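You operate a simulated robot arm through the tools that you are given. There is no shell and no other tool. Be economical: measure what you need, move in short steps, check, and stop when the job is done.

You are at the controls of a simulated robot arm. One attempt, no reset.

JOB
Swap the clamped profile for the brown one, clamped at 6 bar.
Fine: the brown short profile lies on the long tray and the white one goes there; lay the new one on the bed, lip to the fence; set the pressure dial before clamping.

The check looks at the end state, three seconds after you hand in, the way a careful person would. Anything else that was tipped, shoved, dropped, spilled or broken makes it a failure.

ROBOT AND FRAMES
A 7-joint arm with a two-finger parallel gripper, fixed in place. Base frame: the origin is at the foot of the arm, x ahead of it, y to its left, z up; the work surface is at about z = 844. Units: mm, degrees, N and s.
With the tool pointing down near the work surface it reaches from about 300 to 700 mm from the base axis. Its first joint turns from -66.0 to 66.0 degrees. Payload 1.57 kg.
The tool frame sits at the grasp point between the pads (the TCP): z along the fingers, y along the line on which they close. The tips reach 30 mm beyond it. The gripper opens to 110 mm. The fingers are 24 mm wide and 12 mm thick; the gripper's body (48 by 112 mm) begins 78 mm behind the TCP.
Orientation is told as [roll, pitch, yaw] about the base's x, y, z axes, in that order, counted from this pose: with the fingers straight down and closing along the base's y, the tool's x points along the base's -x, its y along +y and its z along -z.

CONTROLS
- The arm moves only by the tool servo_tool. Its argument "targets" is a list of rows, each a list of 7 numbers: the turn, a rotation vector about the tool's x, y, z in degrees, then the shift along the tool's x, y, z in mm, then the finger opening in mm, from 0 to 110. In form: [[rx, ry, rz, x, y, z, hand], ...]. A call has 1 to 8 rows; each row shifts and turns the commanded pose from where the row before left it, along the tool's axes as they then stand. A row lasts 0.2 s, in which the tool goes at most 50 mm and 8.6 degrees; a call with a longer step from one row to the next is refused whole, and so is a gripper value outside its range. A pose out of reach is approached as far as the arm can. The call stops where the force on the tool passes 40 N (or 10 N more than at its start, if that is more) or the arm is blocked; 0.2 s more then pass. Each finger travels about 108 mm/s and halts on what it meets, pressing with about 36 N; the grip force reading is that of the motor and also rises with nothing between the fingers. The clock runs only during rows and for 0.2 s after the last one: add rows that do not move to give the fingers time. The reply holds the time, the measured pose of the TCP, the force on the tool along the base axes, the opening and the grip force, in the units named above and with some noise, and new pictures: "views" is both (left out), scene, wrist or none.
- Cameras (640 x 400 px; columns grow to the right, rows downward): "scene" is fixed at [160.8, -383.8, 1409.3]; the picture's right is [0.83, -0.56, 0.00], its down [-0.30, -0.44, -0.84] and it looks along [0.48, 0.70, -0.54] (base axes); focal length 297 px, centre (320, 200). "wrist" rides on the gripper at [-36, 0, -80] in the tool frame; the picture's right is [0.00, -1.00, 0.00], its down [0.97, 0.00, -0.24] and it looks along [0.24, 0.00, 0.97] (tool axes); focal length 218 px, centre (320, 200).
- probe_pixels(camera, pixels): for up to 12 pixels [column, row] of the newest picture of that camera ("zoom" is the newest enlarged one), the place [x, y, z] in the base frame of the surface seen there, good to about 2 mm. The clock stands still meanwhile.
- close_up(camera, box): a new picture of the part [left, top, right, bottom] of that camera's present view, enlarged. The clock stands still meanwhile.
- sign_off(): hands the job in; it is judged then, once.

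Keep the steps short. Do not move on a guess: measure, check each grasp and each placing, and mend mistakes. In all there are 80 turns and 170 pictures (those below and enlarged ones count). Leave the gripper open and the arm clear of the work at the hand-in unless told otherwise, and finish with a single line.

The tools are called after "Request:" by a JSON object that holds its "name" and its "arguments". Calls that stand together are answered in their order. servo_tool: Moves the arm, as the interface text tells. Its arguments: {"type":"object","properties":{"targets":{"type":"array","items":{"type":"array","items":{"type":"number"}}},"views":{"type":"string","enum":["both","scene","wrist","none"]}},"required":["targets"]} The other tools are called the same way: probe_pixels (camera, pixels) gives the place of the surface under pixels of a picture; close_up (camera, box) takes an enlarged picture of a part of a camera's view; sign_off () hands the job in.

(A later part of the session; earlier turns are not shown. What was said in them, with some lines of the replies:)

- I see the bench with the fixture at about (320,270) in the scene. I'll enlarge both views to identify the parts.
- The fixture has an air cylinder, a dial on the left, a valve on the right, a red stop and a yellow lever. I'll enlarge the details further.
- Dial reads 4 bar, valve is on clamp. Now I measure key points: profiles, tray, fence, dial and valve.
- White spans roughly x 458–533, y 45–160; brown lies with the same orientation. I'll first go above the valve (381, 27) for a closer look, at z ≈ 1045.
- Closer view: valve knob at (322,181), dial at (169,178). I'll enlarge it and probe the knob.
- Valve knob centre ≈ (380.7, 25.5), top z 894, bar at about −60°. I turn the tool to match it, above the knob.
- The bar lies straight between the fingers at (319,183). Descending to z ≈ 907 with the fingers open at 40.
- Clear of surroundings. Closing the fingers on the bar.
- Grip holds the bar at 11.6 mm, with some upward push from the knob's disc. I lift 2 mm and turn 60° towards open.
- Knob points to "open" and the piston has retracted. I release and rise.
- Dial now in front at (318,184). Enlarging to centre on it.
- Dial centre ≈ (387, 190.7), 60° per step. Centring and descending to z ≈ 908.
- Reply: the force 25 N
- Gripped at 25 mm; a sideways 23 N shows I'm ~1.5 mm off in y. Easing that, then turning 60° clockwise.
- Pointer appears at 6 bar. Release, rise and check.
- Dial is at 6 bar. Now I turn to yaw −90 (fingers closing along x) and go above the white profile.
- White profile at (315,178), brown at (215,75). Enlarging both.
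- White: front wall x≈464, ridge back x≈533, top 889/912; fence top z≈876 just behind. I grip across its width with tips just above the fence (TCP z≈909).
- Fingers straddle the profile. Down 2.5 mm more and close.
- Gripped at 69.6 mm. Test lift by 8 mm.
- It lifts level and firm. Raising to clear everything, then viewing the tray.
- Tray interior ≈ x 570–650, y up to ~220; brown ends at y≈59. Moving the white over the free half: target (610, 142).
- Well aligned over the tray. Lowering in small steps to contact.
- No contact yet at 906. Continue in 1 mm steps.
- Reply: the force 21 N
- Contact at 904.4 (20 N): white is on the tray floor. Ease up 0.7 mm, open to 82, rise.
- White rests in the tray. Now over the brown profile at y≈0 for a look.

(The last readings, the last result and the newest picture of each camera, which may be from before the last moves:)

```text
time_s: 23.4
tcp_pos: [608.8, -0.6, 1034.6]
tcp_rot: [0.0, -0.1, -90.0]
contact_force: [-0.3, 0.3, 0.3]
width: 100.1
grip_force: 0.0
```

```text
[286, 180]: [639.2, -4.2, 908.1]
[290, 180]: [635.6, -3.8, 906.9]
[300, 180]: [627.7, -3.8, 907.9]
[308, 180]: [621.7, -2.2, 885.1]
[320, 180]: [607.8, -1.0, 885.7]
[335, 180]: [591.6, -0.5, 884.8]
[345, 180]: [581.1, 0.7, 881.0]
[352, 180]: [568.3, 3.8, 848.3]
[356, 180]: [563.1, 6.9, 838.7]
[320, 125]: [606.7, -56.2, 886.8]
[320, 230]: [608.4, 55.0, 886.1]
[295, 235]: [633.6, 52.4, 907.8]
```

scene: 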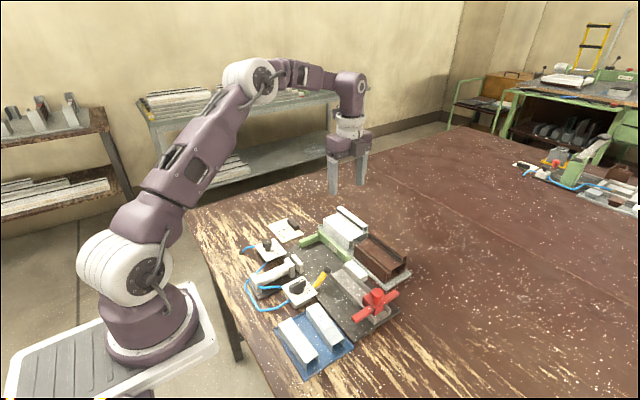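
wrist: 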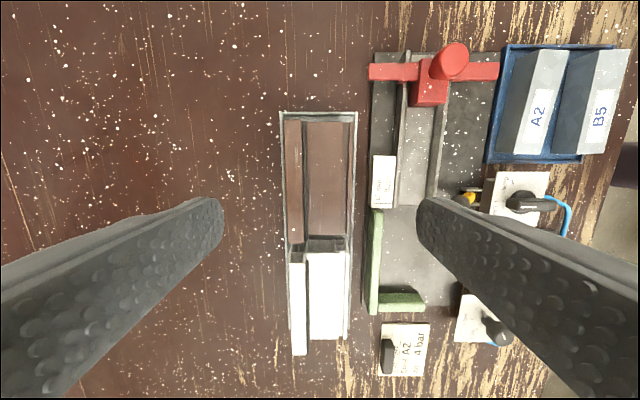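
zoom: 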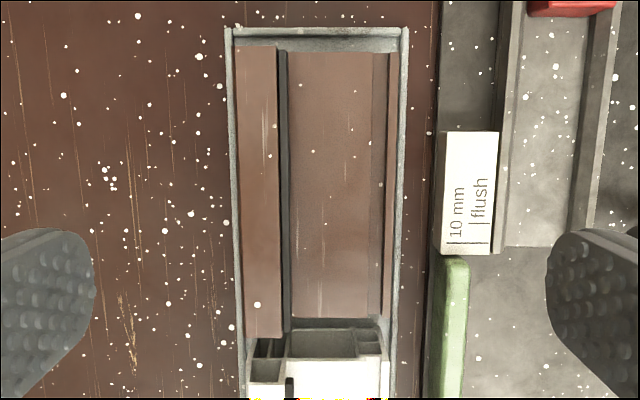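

Brown has the same section and orientation (ridge/lip at +x, matching how the white was held): x≈571–641, centre y≈0, top 885/908. Descending to grip it at the same height.

Request:
{"name": "servo_tool", "arguments": {"targets": [[0, 0, 0, 0, -2.5, 45, 84], [0, 0, 0, 0, 0, 45, 84], [0, 0, 0, 0, 0, 25, 84], [0, 0, 0, 0, 0, 14.5, 84], [0, 0, 0, 0, 0, 0, 84]]}}

```text
time_s: 24.6
tcp_pos: [604.1, -1.1, 904.1]
tcp_rot: [0.1, 0.0, -90.2]
contact_force: [0.5, -0.2, -0.4]
width: 83.8
grip_force: 0.1
```

scene: 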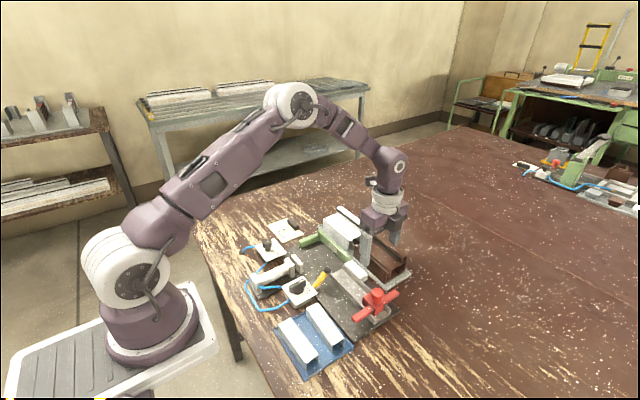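
wrist: 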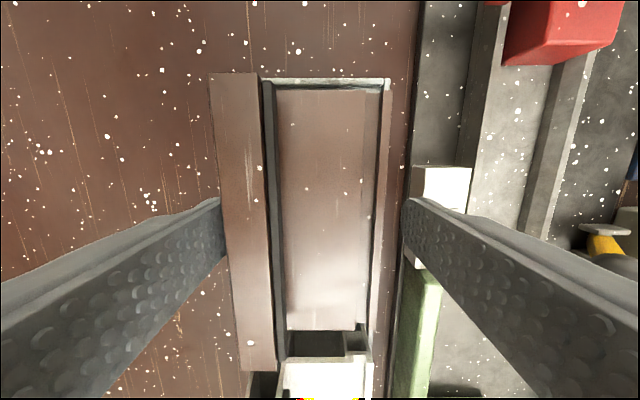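

Rear finger is nearer than front; shift +3 mm in x, then close.

Request:
{"name": "servo_tool", "arguments": {"targets": [[0, 0, 0, 0, 3.5, 0, 84], [0, 0, 0, 0, 0, 0, 55], [0, 0, 0, 0, 0, 0, 55], [0, 0, 0, 0, 0, 0, 55]], "views": "wrist"}}

```text
time_s: 25.6
tcp_pos: [608.7, -2.1, 905.0]
tcp_rot: [0.0, 0.1, -90.1]
contact_force: [0.8, 0.3, 0.7]
width: 69.7
grip_force: 35.6
```

wrist: 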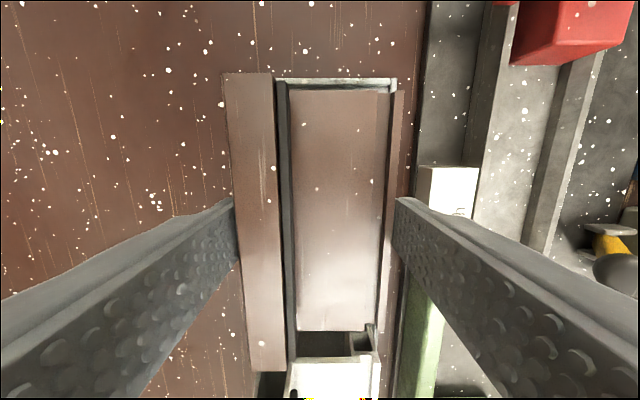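

Gripped at 69.7 mm, same relation as the white. Lifting straight up.

Request:
{"name": "servo_tool", "arguments": {"targets": [[0, 0, 0, 0, 0, -5, 50], [0, 0, 0, 0, 0, -25, 50], [0, 0, 0, 0, 0, -35, 50], [0, 0, 0, 0, 0, -35, 50]]}}

```text
time_s: 26.6
tcp_pos: [609.7, -3.3, 1002.5]
tcp_rot: [-0.1, 0.0, -90.0]
contact_force: [-0.1, -0.2, -1.3]
width: 69.7
grip_force: 35.8
```

scene: 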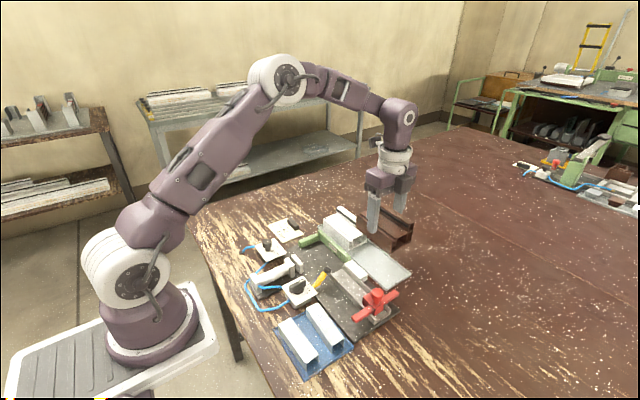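
wrist: 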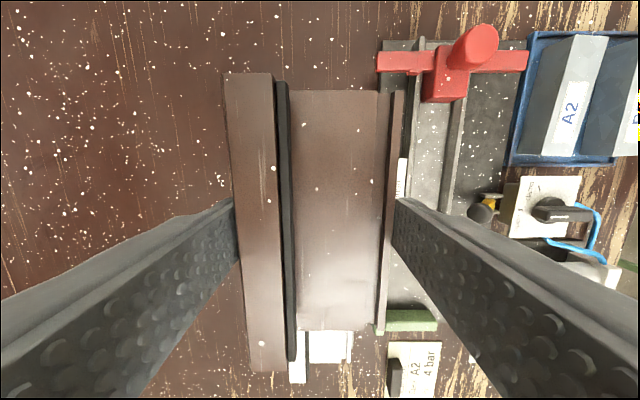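

Held level. Inspect the empty bed and stop for positions before moving over.

Request:
{"name": "close_up", "arguments": {"camera": "scene", "box": [265, 210, 385, 310]}}

Request:
{"name": "probe_pixels", "arguments": {"camera": "wrist", "pixels": [[405, 306], [405, 312], [405, 328], [430, 318], [412, 290], [430, 280], [403, 175], [440, 205], [482, 210], [390, 320]]}}

Request:
{"name": "probe_pixels", "arguments": {"camera": "scene", "pixels": [[300, 240], [318, 236], [323, 241], [335, 252], [349, 263], [320, 260], [308, 252], [335, 268], [297, 262], [324, 234]]}}

```text
4.00 times, centred on (325, 260) of scene
```

zoom: 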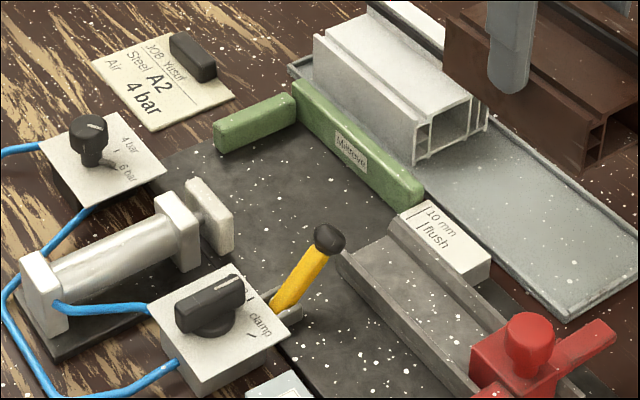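

```text
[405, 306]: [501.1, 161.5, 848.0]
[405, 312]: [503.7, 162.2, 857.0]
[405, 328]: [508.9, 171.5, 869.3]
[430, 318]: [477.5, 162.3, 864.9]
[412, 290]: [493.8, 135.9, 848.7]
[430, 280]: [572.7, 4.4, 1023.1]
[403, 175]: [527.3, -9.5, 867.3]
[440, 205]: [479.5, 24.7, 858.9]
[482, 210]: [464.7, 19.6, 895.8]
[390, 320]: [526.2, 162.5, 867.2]
```

```text
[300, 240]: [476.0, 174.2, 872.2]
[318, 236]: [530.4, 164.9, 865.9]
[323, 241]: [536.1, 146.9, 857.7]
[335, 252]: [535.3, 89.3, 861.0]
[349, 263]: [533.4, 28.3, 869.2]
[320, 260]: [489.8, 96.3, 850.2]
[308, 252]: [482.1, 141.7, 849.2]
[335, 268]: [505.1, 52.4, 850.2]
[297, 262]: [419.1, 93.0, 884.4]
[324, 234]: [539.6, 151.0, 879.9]
```

Bed z≈849, fence face x≈535, end stop face y≈162. Measuring the brown's ends in hand and the rail's start.

Request:
{"name": "probe_pixels", "arguments": {"camera": "wrist", "pixels": [[250, 76], [250, 74], [262, 367], [262, 370], [330, 92], [335, 325], [335, 329], [395, 95], [383, 330]]}}

Request:
{"name": "probe_pixels", "arguments": {"camera": "zoom", "pixels": [[342, 252], [336, 262], [385, 250], [345, 268], [392, 222], [398, 214], [424, 190], [415, 205], [328, 240], [350, 255], [365, 240], [400, 240]]}}

```text
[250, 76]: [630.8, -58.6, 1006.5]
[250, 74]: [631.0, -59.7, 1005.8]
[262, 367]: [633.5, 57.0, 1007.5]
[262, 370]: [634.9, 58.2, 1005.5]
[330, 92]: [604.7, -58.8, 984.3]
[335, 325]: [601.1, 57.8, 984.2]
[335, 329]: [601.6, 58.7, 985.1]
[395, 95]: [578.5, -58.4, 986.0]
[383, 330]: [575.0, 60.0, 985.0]
```

```text
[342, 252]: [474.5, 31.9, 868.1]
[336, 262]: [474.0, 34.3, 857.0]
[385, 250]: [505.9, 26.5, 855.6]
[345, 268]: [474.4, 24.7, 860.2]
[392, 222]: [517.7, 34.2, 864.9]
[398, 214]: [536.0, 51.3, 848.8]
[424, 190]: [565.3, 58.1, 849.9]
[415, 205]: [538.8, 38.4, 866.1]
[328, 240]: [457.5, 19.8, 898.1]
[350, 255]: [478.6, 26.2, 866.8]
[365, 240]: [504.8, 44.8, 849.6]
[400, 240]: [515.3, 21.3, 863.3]
```

Brown is 119 mm long; bed space 35–162 in y. Moving over the bed at TCP (497, 97), then down to z≈930.

Request:
{"name": "servo_tool", "arguments": {"targets": [[0, 0, 0, 33, -37, 0, 50], [0, 0, 0, 33, -37, 0, 50], [0, 0, 0, 34, -38, 0, 50], [0, 0, 0, 0, 0, 0, 50], [0, 0, 0, 0, 0, 40, 50], [0, 0, 0, 0, 0, 32, 50]]}}

```text
refused: row 3 steps farther than a row can; nothing moved
```

Request:
{"name": "servo_tool", "arguments": {"targets": [[0, 0, 0, 25, -28, 0, 50], [0, 0, 0, 25, -28, 0, 50], [0, 0, 0, 25, -28, 0, 50], [0, 0, 0, 25, -28.5, 0, 50], [0, 0, 0, 0, 0, 0, 50], [0, 0, 0, 0, 0, 40, 50], [0, 0, 0, 0, 0, 32, 50]]}}

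Request:
{"name": "close_up", "arguments": {"camera": "scene", "box": [265, 200, 385, 300]}}

```text
time_s: 28.2
tcp_pos: [498.9, 98.4, 933.3]
tcp_rot: [0.0, 0.0, -90.0]
contact_force: [0.1, 0.0, -2.6]
width: 69.4
grip_force: 36.2
```

scene: 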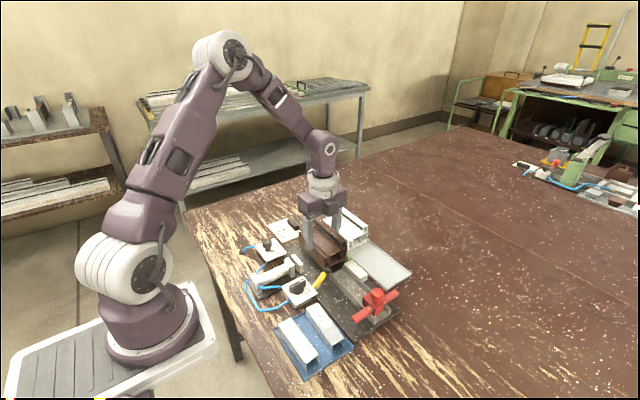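
wrist: 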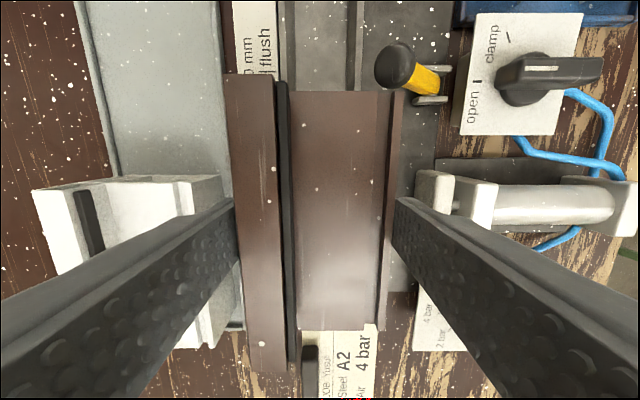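

```text
4.00 times, centred on (325, 250) of scene
```

zoom: 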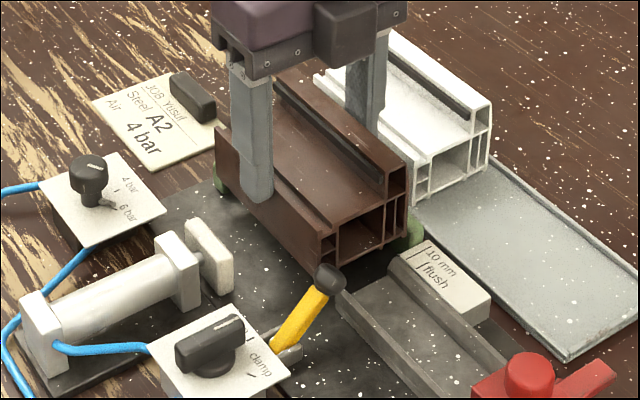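

Aligned. Backing 3 mm from the fence and 1.5 mm from the end stop, lowering to z≈911.

Request:
{"name": "servo_tool", "arguments": {"targets": [[0, 0, 0, -1.5, -3, 0, 50], [0, 0, 0, 0, 0, 12, 50], [0, 0, 0, 0, 0, 9, 50], [0, 0, 0, 0, 0, 1, 50]]}}

Request:
{"name": "close_up", "arguments": {"camera": "scene", "box": [265, 200, 385, 300]}}

```text
time_s: 29.2
tcp_pos: [495.5, 96.4, 910.3]
tcp_rot: [0.0, 0.0, -90.1]
contact_force: [0.4, 0.5, -2.0]
width: 69.1
grip_force: 36.1
```

scene: 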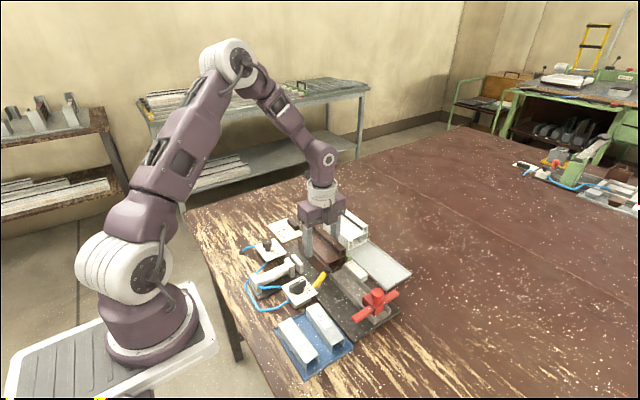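
wrist: 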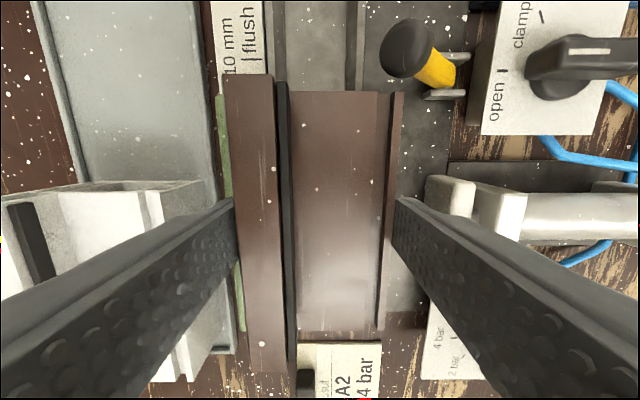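

```text
4.00 times, centred on (325, 250) of scene
```

zoom: 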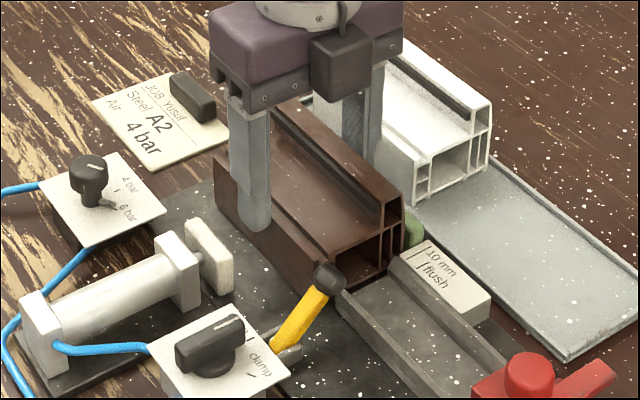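

Nearly down. Lowering in 0.7 mm steps to bed contact.

Request:
{"name": "servo_tool", "arguments": {"targets": [[0, 0, 0, 0, 0, 0.7, 50], [0, 0, 0, 0, 0, 0.7, 50], [0, 0, 0, 0, 0, 0.7, 50]], "views": "none"}}

```text
time_s: 30.0
tcp_pos: [495.0, 96.6, 908.2]
tcp_rot: [0.0, 0.0, -90.2]
contact_force: [-0.4, 0.2, -2.1]
width: 69.5
grip_force: 36.4
```

Request:
{"name": "servo_tool", "arguments": {"targets": [[0, 0, 0, 0, 0, 0.7, 50], [0, 0, 0, 0, 0, 0.7, 50]], "views": "none"}}

```text
time_s: 30.6
tcp_pos: [495.6, 96.1, 906.9]
tcp_rot: [0.2, 0.1, -90.0]
contact_force: [-3.8, 2.0, 32.5]
width: 69.9
grip_force: 35.8
```

Contact at 906.9 (32 N). I check whether it's the profile on the bed or the finger on the fence.

Request:
{"name": "servo_tool", "arguments": {"targets": [[0, 0, 0, 0, 0, -0.7, 50]]}}

Request:
{"name": "close_up", "arguments": {"camera": "scene", "box": [300, 215, 370, 280]}}

Request:
{"name": "probe_pixels", "arguments": {"camera": "scene", "pixels": [[310, 240], [335, 244], [345, 235], [355, 250], [354, 257], [347, 268]]}}

```text
time_s: 31.0
tcp_pos: [495.2, 97.5, 906.6]
tcp_rot: [0.1, 0.1, -89.9]
contact_force: [-6.6, 3.7, 40.9]
width: 69.6
grip_force: 36.2
```

scene: 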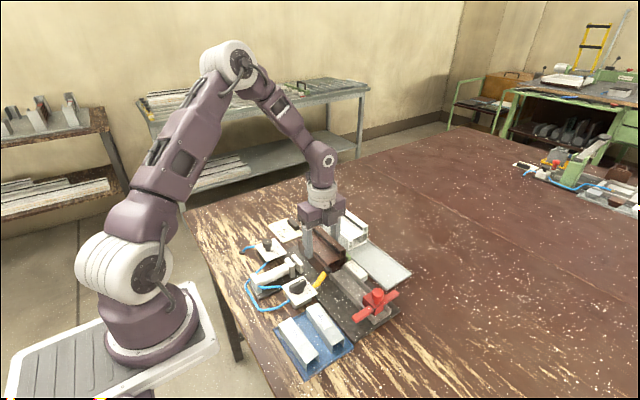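
wrist: 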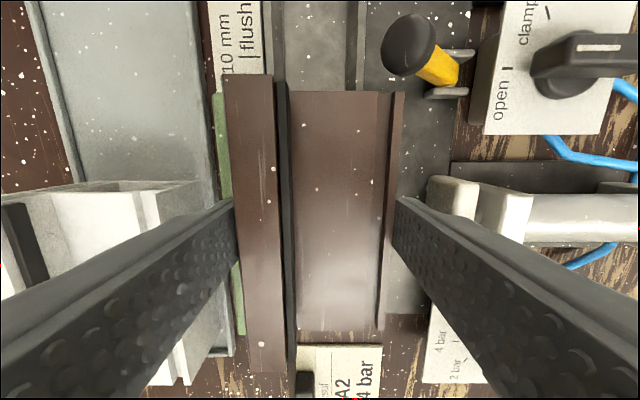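

```text
6.15 times, centred on (335, 248) of scene
```

zoom: 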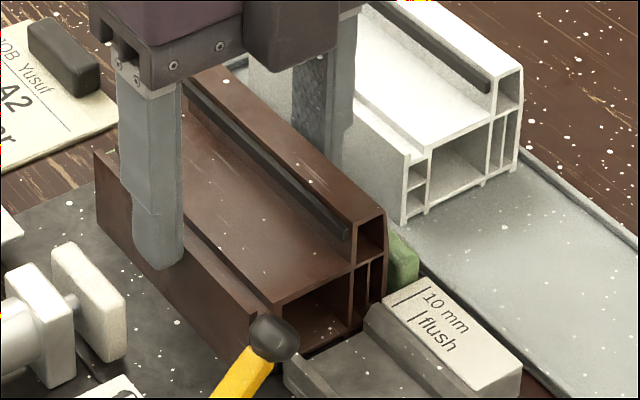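

```text
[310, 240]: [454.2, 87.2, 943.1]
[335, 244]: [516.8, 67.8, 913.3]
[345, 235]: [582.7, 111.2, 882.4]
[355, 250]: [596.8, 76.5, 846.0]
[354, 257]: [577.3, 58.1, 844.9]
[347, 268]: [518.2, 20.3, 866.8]
```

Force still high, so I ease up 1.5 mm and probe the ridge top height.

Request:
{"name": "servo_tool", "arguments": {"targets": [[0, 0, 0, 0, 0, -1, 50], [0, 0, 0, 0, 0, 0, 50]], "views": "wrist"}}

Request:
{"name": "probe_pixels", "arguments": {"camera": "wrist", "pixels": [[250, 90], [255, 150], [258, 210], [262, 280], [265, 350], [330, 110], [330, 210], [330, 310], [218, 160], [224, 120], [240, 310], [216, 130]]}}

```text
time_s: 31.6
tcp_pos: [495.3, 97.1, 907.7]
tcp_rot: [0.0, -0.1, -90.1]
contact_force: [1.8, 6.5, 6.0]
width: 69.5
grip_force: 36.2
```

wrist: 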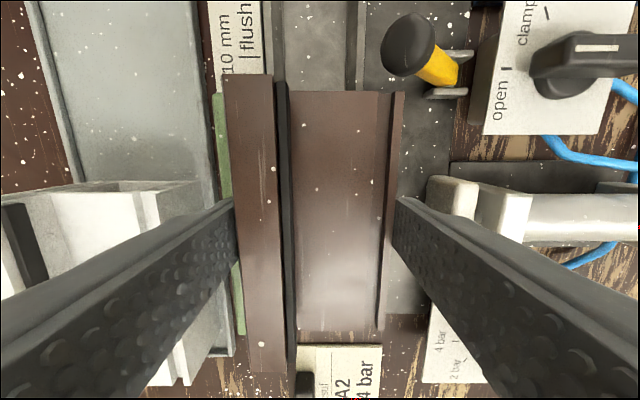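

```text
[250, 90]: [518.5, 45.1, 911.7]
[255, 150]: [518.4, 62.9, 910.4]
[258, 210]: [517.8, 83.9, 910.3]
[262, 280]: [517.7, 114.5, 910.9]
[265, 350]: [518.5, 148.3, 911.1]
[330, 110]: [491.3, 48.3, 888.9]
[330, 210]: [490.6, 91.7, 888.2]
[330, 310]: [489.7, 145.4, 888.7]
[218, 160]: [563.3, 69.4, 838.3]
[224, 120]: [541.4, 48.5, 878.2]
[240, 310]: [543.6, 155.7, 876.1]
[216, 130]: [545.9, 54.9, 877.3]
```

Seated level on the bed (top 911 / 888.6 like the white), ~4 mm short of the fence. I regrip 3 mm higher so the rear finger clears the fence top.

Request:
{"name": "servo_tool", "arguments": {"targets": [[0, 0, 0, 0, 0, 0, 76], [0, 0, 0, 0, 0, 0, 76], [0, 0, 0, 0, 0, -3, 76], [0, 0, 0, 0, 0, 0, 60], [0, 0, 0, 0, 0, 0, 60]], "views": "none"}}

```text
time_s: 32.8
tcp_pos: [495.3, 95.9, 912.1]
tcp_rot: [0.1, -0.1, -90.0]
contact_force: [-0.5, -0.4, -0.4]
width: 69.6
grip_force: 36.0
```

Regripped at z≈911. Sliding toward the fence in 1 mm steps.

Request:
{"name": "servo_tool", "arguments": {"targets": [[0, 0, 0, 0, 1, 0, 60], [0, 0, 0, 0, 1, 0, 60], [0, 0, 0, 0, 1, 0, 60]], "views": "none"}}

```text
time_s: 33.6
tcp_pos: [497.8, 96.2, 910.9]
tcp_rot: [0.0, -0.1, -90.2]
contact_force: [-1.9, -0.3, 4.8]
width: 69.2
grip_force: 35.8
```

Request:
{"name": "servo_tool", "arguments": {"targets": [[0, 0, 0, 0, 0.7, 0, 60], [0, 0, 0, 0, 0.7, 0, 60], [0, 0, 0, 0, 0.7, 0, 60]]}}

Request:
{"name": "probe_pixels", "arguments": {"camera": "wrist", "pixels": [[232, 120], [226, 120], [222, 110], [245, 320], [241, 320], [250, 90], [265, 350], [394, 130], [380, 320]]}}

```text
time_s: 34.4
tcp_pos: [499.4, 96.9, 912.5]
tcp_rot: [-0.1, 0.0, -90.2]
contact_force: [-2.5, 0.1, 0.0]
width: 69.3
grip_force: 36.2
```

scene: 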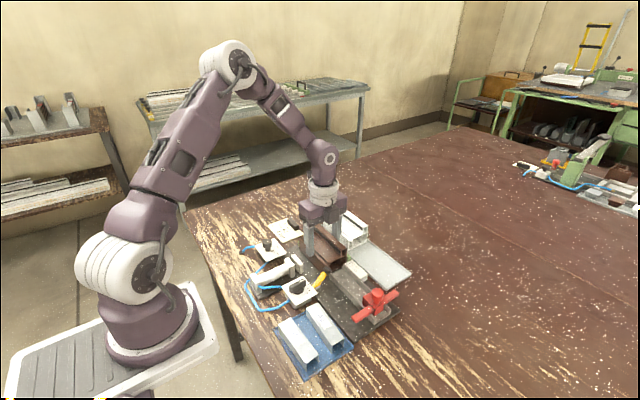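
wrist: 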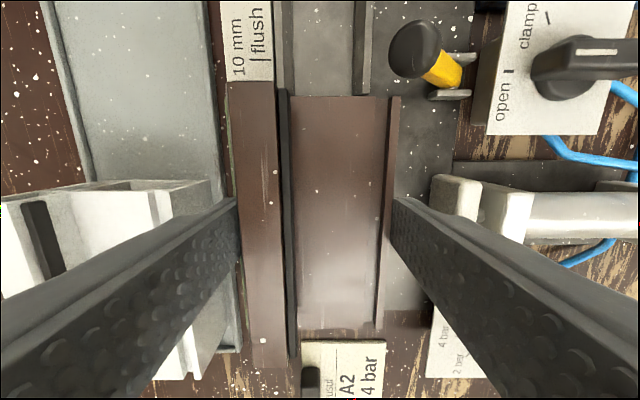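

```text
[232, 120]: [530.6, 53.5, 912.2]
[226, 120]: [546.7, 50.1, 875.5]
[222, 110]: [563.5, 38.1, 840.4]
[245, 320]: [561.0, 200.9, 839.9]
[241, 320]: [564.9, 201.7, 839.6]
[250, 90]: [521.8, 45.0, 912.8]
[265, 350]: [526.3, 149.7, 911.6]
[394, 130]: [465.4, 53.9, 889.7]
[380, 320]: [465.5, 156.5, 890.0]
```

Almost at the fence; no firm contact yet. Two more small steps.

Request:
{"name": "servo_tool", "arguments": {"targets": [[0, 0, 0, 0, 0.7, 0, 60], [0, 0, 0, 0, 0.7, 0, 60]], "views": "none"}}

```text
time_s: 35.0
tcp_pos: [500.4, 96.6, 910.9]
tcp_rot: [-0.2, 0.0, -90.0]
contact_force: [-12.7, -1.6, 1.6]
width: 69.1
grip_force: 35.9
```

Against the fence (−12.7 N). Now sliding +y gently towards the end stop, where the white sat.

Request:
{"name": "servo_tool", "arguments": {"targets": [[0, 0, 0, 0.8, -0.4, 0, 60], [0, 0, 0, 0.8, 0, 0, 60], [0, 0, 0, 0.6, 0, 0, 60]]}}

Request:
{"name": "probe_pixels", "arguments": {"camera": "wrist", "pixels": [[340, 325], [340, 329], [335, 100], [335, 97], [265, 360], [255, 84], [320, 320], [355, 333]]}}

```text
time_s: 35.8
tcp_pos: [498.4, 98.2, 911.9]
tcp_rot: [-0.2, 0.0, -90.1]
contact_force: [-16.3, -5.7, -4.5]
width: 69.5
grip_force: 36.6
```

scene: 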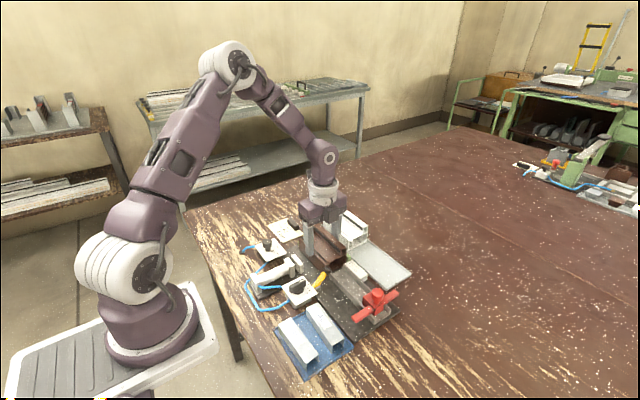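
wrist: 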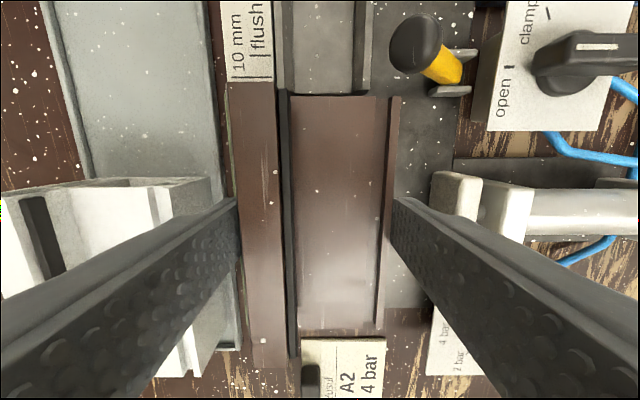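

```text
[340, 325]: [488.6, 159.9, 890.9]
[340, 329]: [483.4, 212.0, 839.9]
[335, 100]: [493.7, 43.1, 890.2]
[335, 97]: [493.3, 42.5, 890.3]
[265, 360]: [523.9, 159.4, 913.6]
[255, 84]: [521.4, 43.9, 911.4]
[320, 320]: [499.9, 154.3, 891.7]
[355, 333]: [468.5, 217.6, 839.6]
```

End at ≈160.5, stop face ≈162. Two more 0.7 mm steps.

Request:
{"name": "servo_tool", "arguments": {"targets": [[0, 0, 0, 0.7, -0.3, 0, 60], [0, 0, 0, 0.7, 0, 0, 60]], "views": "none"}}

```text
time_s: 36.4
tcp_pos: [499.2, 98.9, 911.9]
tcp_rot: [-0.1, -0.1, -90.1]
contact_force: [-18.7, -15.4, 4.6]
width: 69.5
grip_force: 36.1
```

Against both fence and end stop. Release and rise.

Request:
{"name": "servo_tool", "arguments": {"targets": [[0, 0, 0, -0.5, -0.5, 0, 60], [0, 0, 0, 0, 0, 0, 78], [0, 0, 0, 0, 0, 0, 78], [0, 0, 0, 0, 0, -40, 78], [0, 0, 0, 0, 0, -40, 78], [0, 0, 0, 0, 0, -40, 78]]}}

Request:
{"name": "close_up", "arguments": {"camera": "wrist", "box": [240, 90, 420, 260]}}

Request:
{"name": "close_up", "arguments": {"camera": "scene", "box": [270, 200, 400, 300]}}

```text
time_s: 37.8
tcp_pos: [501.1, 100.0, 1032.9]
tcp_rot: [0.0, 0.0, -90.0]
contact_force: [-1.0, -0.1, -0.2]
width: 77.9
grip_force: 0.0
```

scene: 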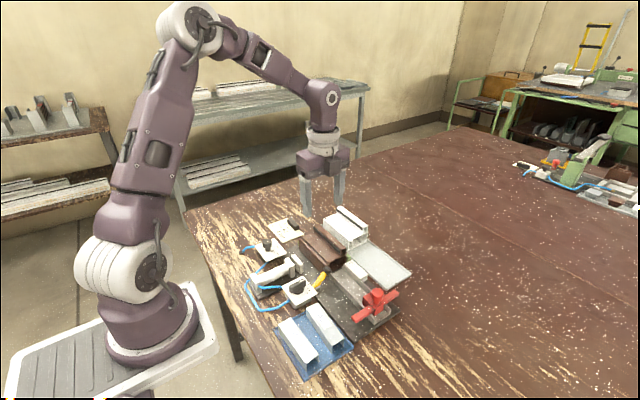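
wrist: 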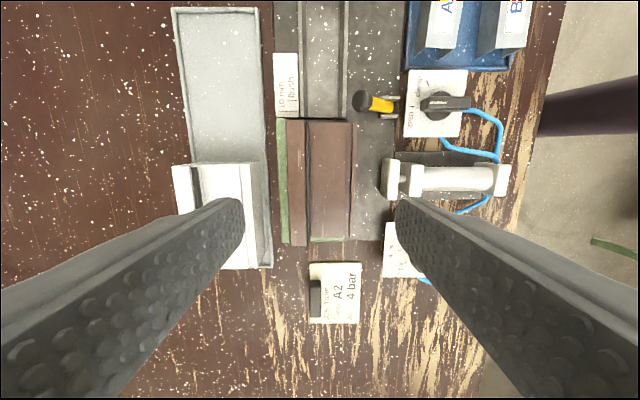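

```text
2.35 times, centred on (330, 175) of wrist
```

zoom: 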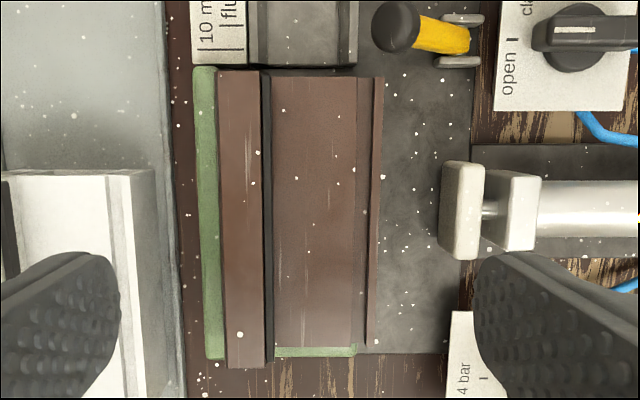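

```text
4.00 times, centred on (335, 250) of scene
```

zoom: 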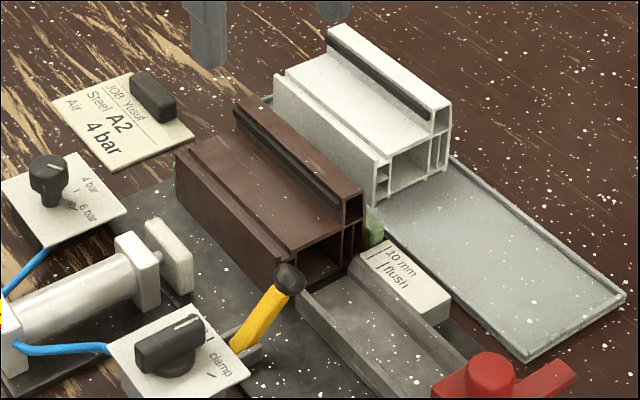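

Brown is well placed. Now back to the valve: translate to (380, 25.5) and start turning back to yaw 0.

Request:
{"name": "servo_tool", "arguments": {"targets": [[0, 0, 0, -25, -40, 0, 40], [0, 0, 0, -25, -40, 0, 40], [0, 0, 0, -24.5, -41, 0, 40], [0, 0, -8.2, 0, 0, 0, 40], [0, 0, -8.2, 0, 0, 0, 40], [0, 0, -8.2, 0, 0, 0, 40], [0, 0, -8.2, 0, 0, 0, 40], [0, 0, -8.2, 0, 0, 0, 40]], "views": "none"}}

Request:
{"name": "servo_tool", "arguments": {"targets": [[0, 0, -8.2, 0, 0, 0, 40], [0, 0, -8.2, 0, 0, 0, 40], [0, 0, -8.2, 0, 0, 0, 40], [0, 0, -8.2, 0, 0, 0, 40], [0, 0, -8.2, 0, 0, 0, 40], [0, 0, -8, 0, 0, 0, 40]], "views": "wrist"}}

```text
time_s: 39.6
tcp_pos: [380.8, 25.9, 1032.2]
tcp_rot: [0.0, 0.1, -48.9]
contact_force: [0.5, 0.0, -0.1]
width: 40.0
grip_force: 0.0
```

```text
time_s: 41.0
tcp_pos: [380.6, 25.1, 1032.2]
tcp_rot: [0.0, 0.0, 0.1]
contact_force: [-0.1, -0.3, -0.4]
width: 39.7
grip_force: 0.1
```

wrist: 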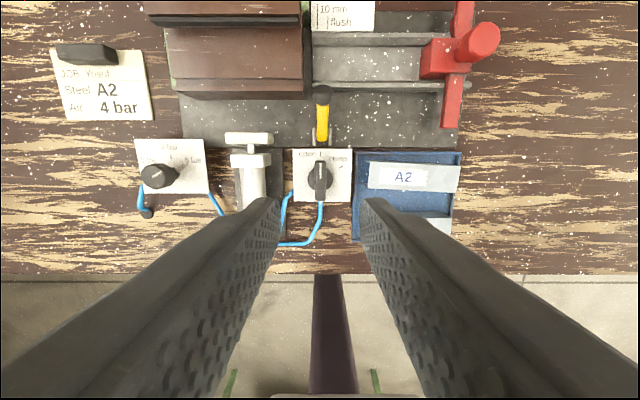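

Knob centred at (320,178), on "open". Descend to z≈910 and close.

Request:
{"name": "servo_tool", "arguments": {"targets": [[0, 0, 0, 0, 0, 45, 40], [0, 0, 0, 0, 0, 45, 40], [0, 0, 0, 0, 0, 32.5, 40], [0, 0, 0, 0, 0, 0, 0], [0, 0, 0, 0, 0, 0, 0], [0, 0, 0, 0, 0, 0, 0]], "views": "wrist"}}

```text
time_s: 42.4
tcp_pos: [377.4, 26.3, 911.0]
tcp_rot: [0.0, 0.2, -0.1]
contact_force: [-0.9, 6.1, -16.7]
width: 11.7
grip_force: 29.4
```

wrist: 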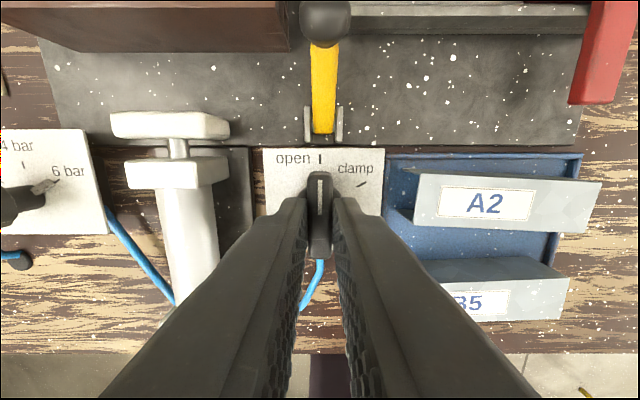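

Gripped. Turning 60° clockwise to "clamp".

Request:
{"name": "servo_tool", "arguments": {"targets": [[0, 0, 8.57, 0, 0, 0, 0], [0, 0, 8.57, 0, 0, 0, 0], [0, 0, 8.57, 0, 0, 0, 0], [0, 0, 8.57, 0, 0, 0, 0], [0, 0, 8.57, 0, 0, 0, 0], [0, 0, 8.57, 0, 0, 0, 0], [0, 0, 8.57, 0, 0, 0, 0]]}}

```text
time_s: 44.0
tcp_pos: [379.3, 26.3, 909.0]
tcp_rot: [0.1, -0.1, -60.1]
contact_force: [-1.8, 21.6, 6.7]
width: 11.9
grip_force: 29.5
```

scene: 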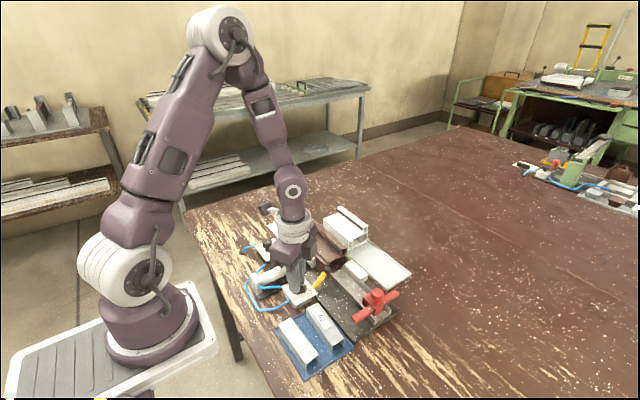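
wrist: 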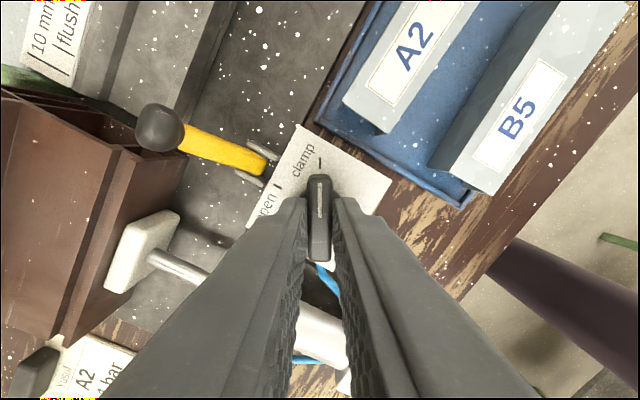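

Piston has advanced onto the brown profile. Release, rise and check.

Request:
{"name": "servo_tool", "arguments": {"targets": [[0, 0, 0, 0, 0, 0, 40], [0, 0, 0, 0, 0, 0, 40], [0, 0, 0, 0, 0, -45, 40], [0, 0, 0, 0, 0, -45, 60], [0, 0, 0, 0, 0, -45, 90], [0, 0, 0, 0, 0, -45, 90], [0, 0, 0, 0, 0, -45, 90]]}}

Request:
{"name": "close_up", "arguments": {"camera": "wrist", "box": [180, 50, 420, 220]}}

Request:
{"name": "close_up", "arguments": {"camera": "scene", "box": [230, 195, 420, 330]}}

```text
time_s: 45.6
tcp_pos: [379.9, 27.2, 1133.1]
tcp_rot: [-0.1, 0.0, -60.3]
contact_force: [-0.5, -0.8, 0.9]
width: 90.0
grip_force: 0.1
```

scene: 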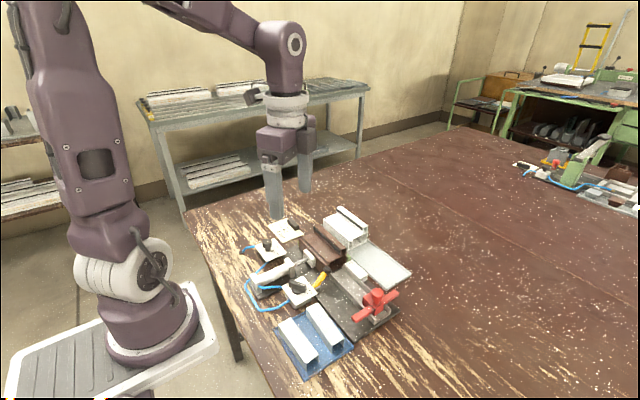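
wrist: 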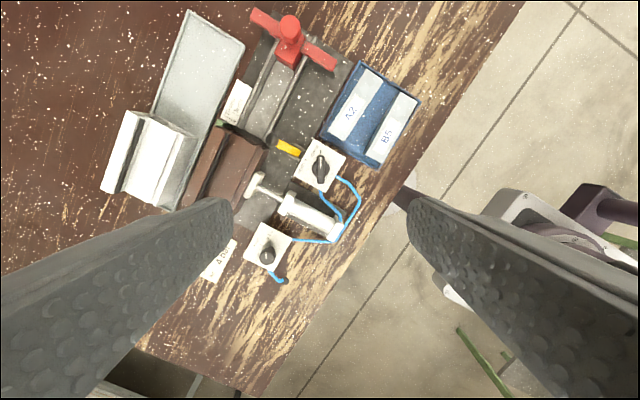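

```text
2.35 times, centred on (300, 135) of wrist
```

zoom: 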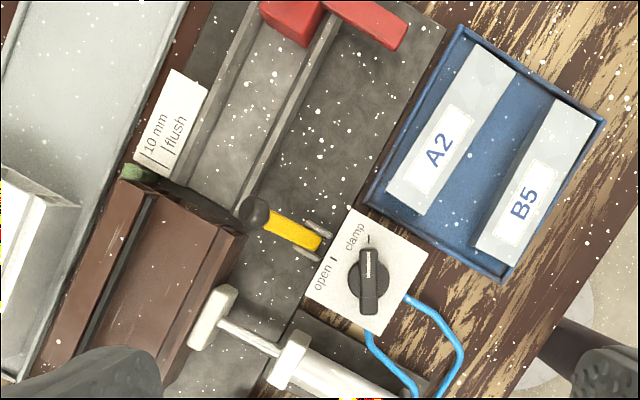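

```text
2.96 times, centred on (325, 262) of scene
```

zoom: 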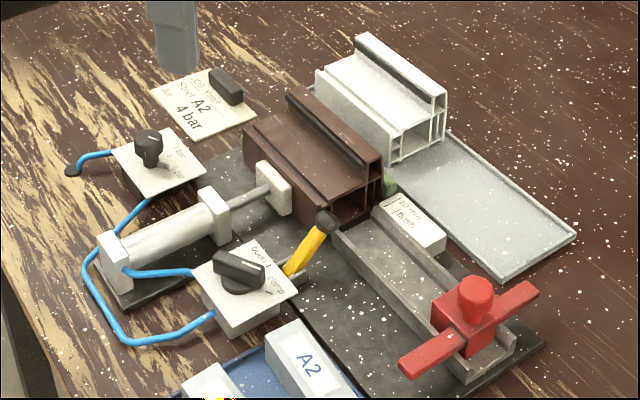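

Clamped. A final check of dial, clamp pad, and white profile seating.

Request:
{"name": "close_up", "arguments": {"camera": "wrist", "box": [235, 160, 325, 280]}}

Request:
{"name": "probe_pixels", "arguments": {"camera": "scene", "pixels": [[325, 222], [350, 212], [338, 228], [358, 240], [366, 226]]}}

Request:
{"name": "close_up", "arguments": {"camera": "scene", "box": [290, 200, 390, 280]}}

```text
3.33 times, centred on (280, 220) of wrist
```

zoom: 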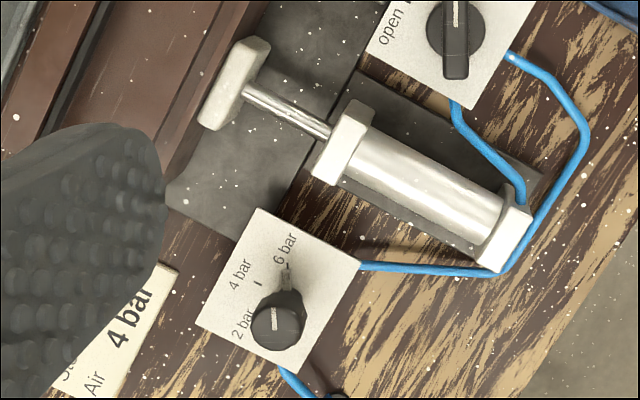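

```text
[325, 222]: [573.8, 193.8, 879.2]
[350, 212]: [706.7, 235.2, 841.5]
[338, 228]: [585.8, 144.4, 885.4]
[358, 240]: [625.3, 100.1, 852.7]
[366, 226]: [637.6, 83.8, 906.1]
```

```text
5.00 times, centred on (340, 240) of scene
```

zoom: 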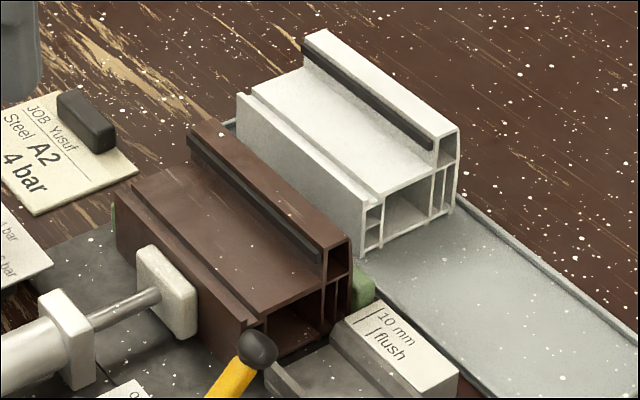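

All is in order: dial at 6 bar, valve on clamp, brown seated against the fence, white flat in the tray, gripper open and clear. Handing in.

Request:
{"name": "sign_off", "arguments": {}}

```text
The job is handed in.
```

The brown profile is clamped at 6 bar with its lip to the fence, and the white one lies on the long tray.
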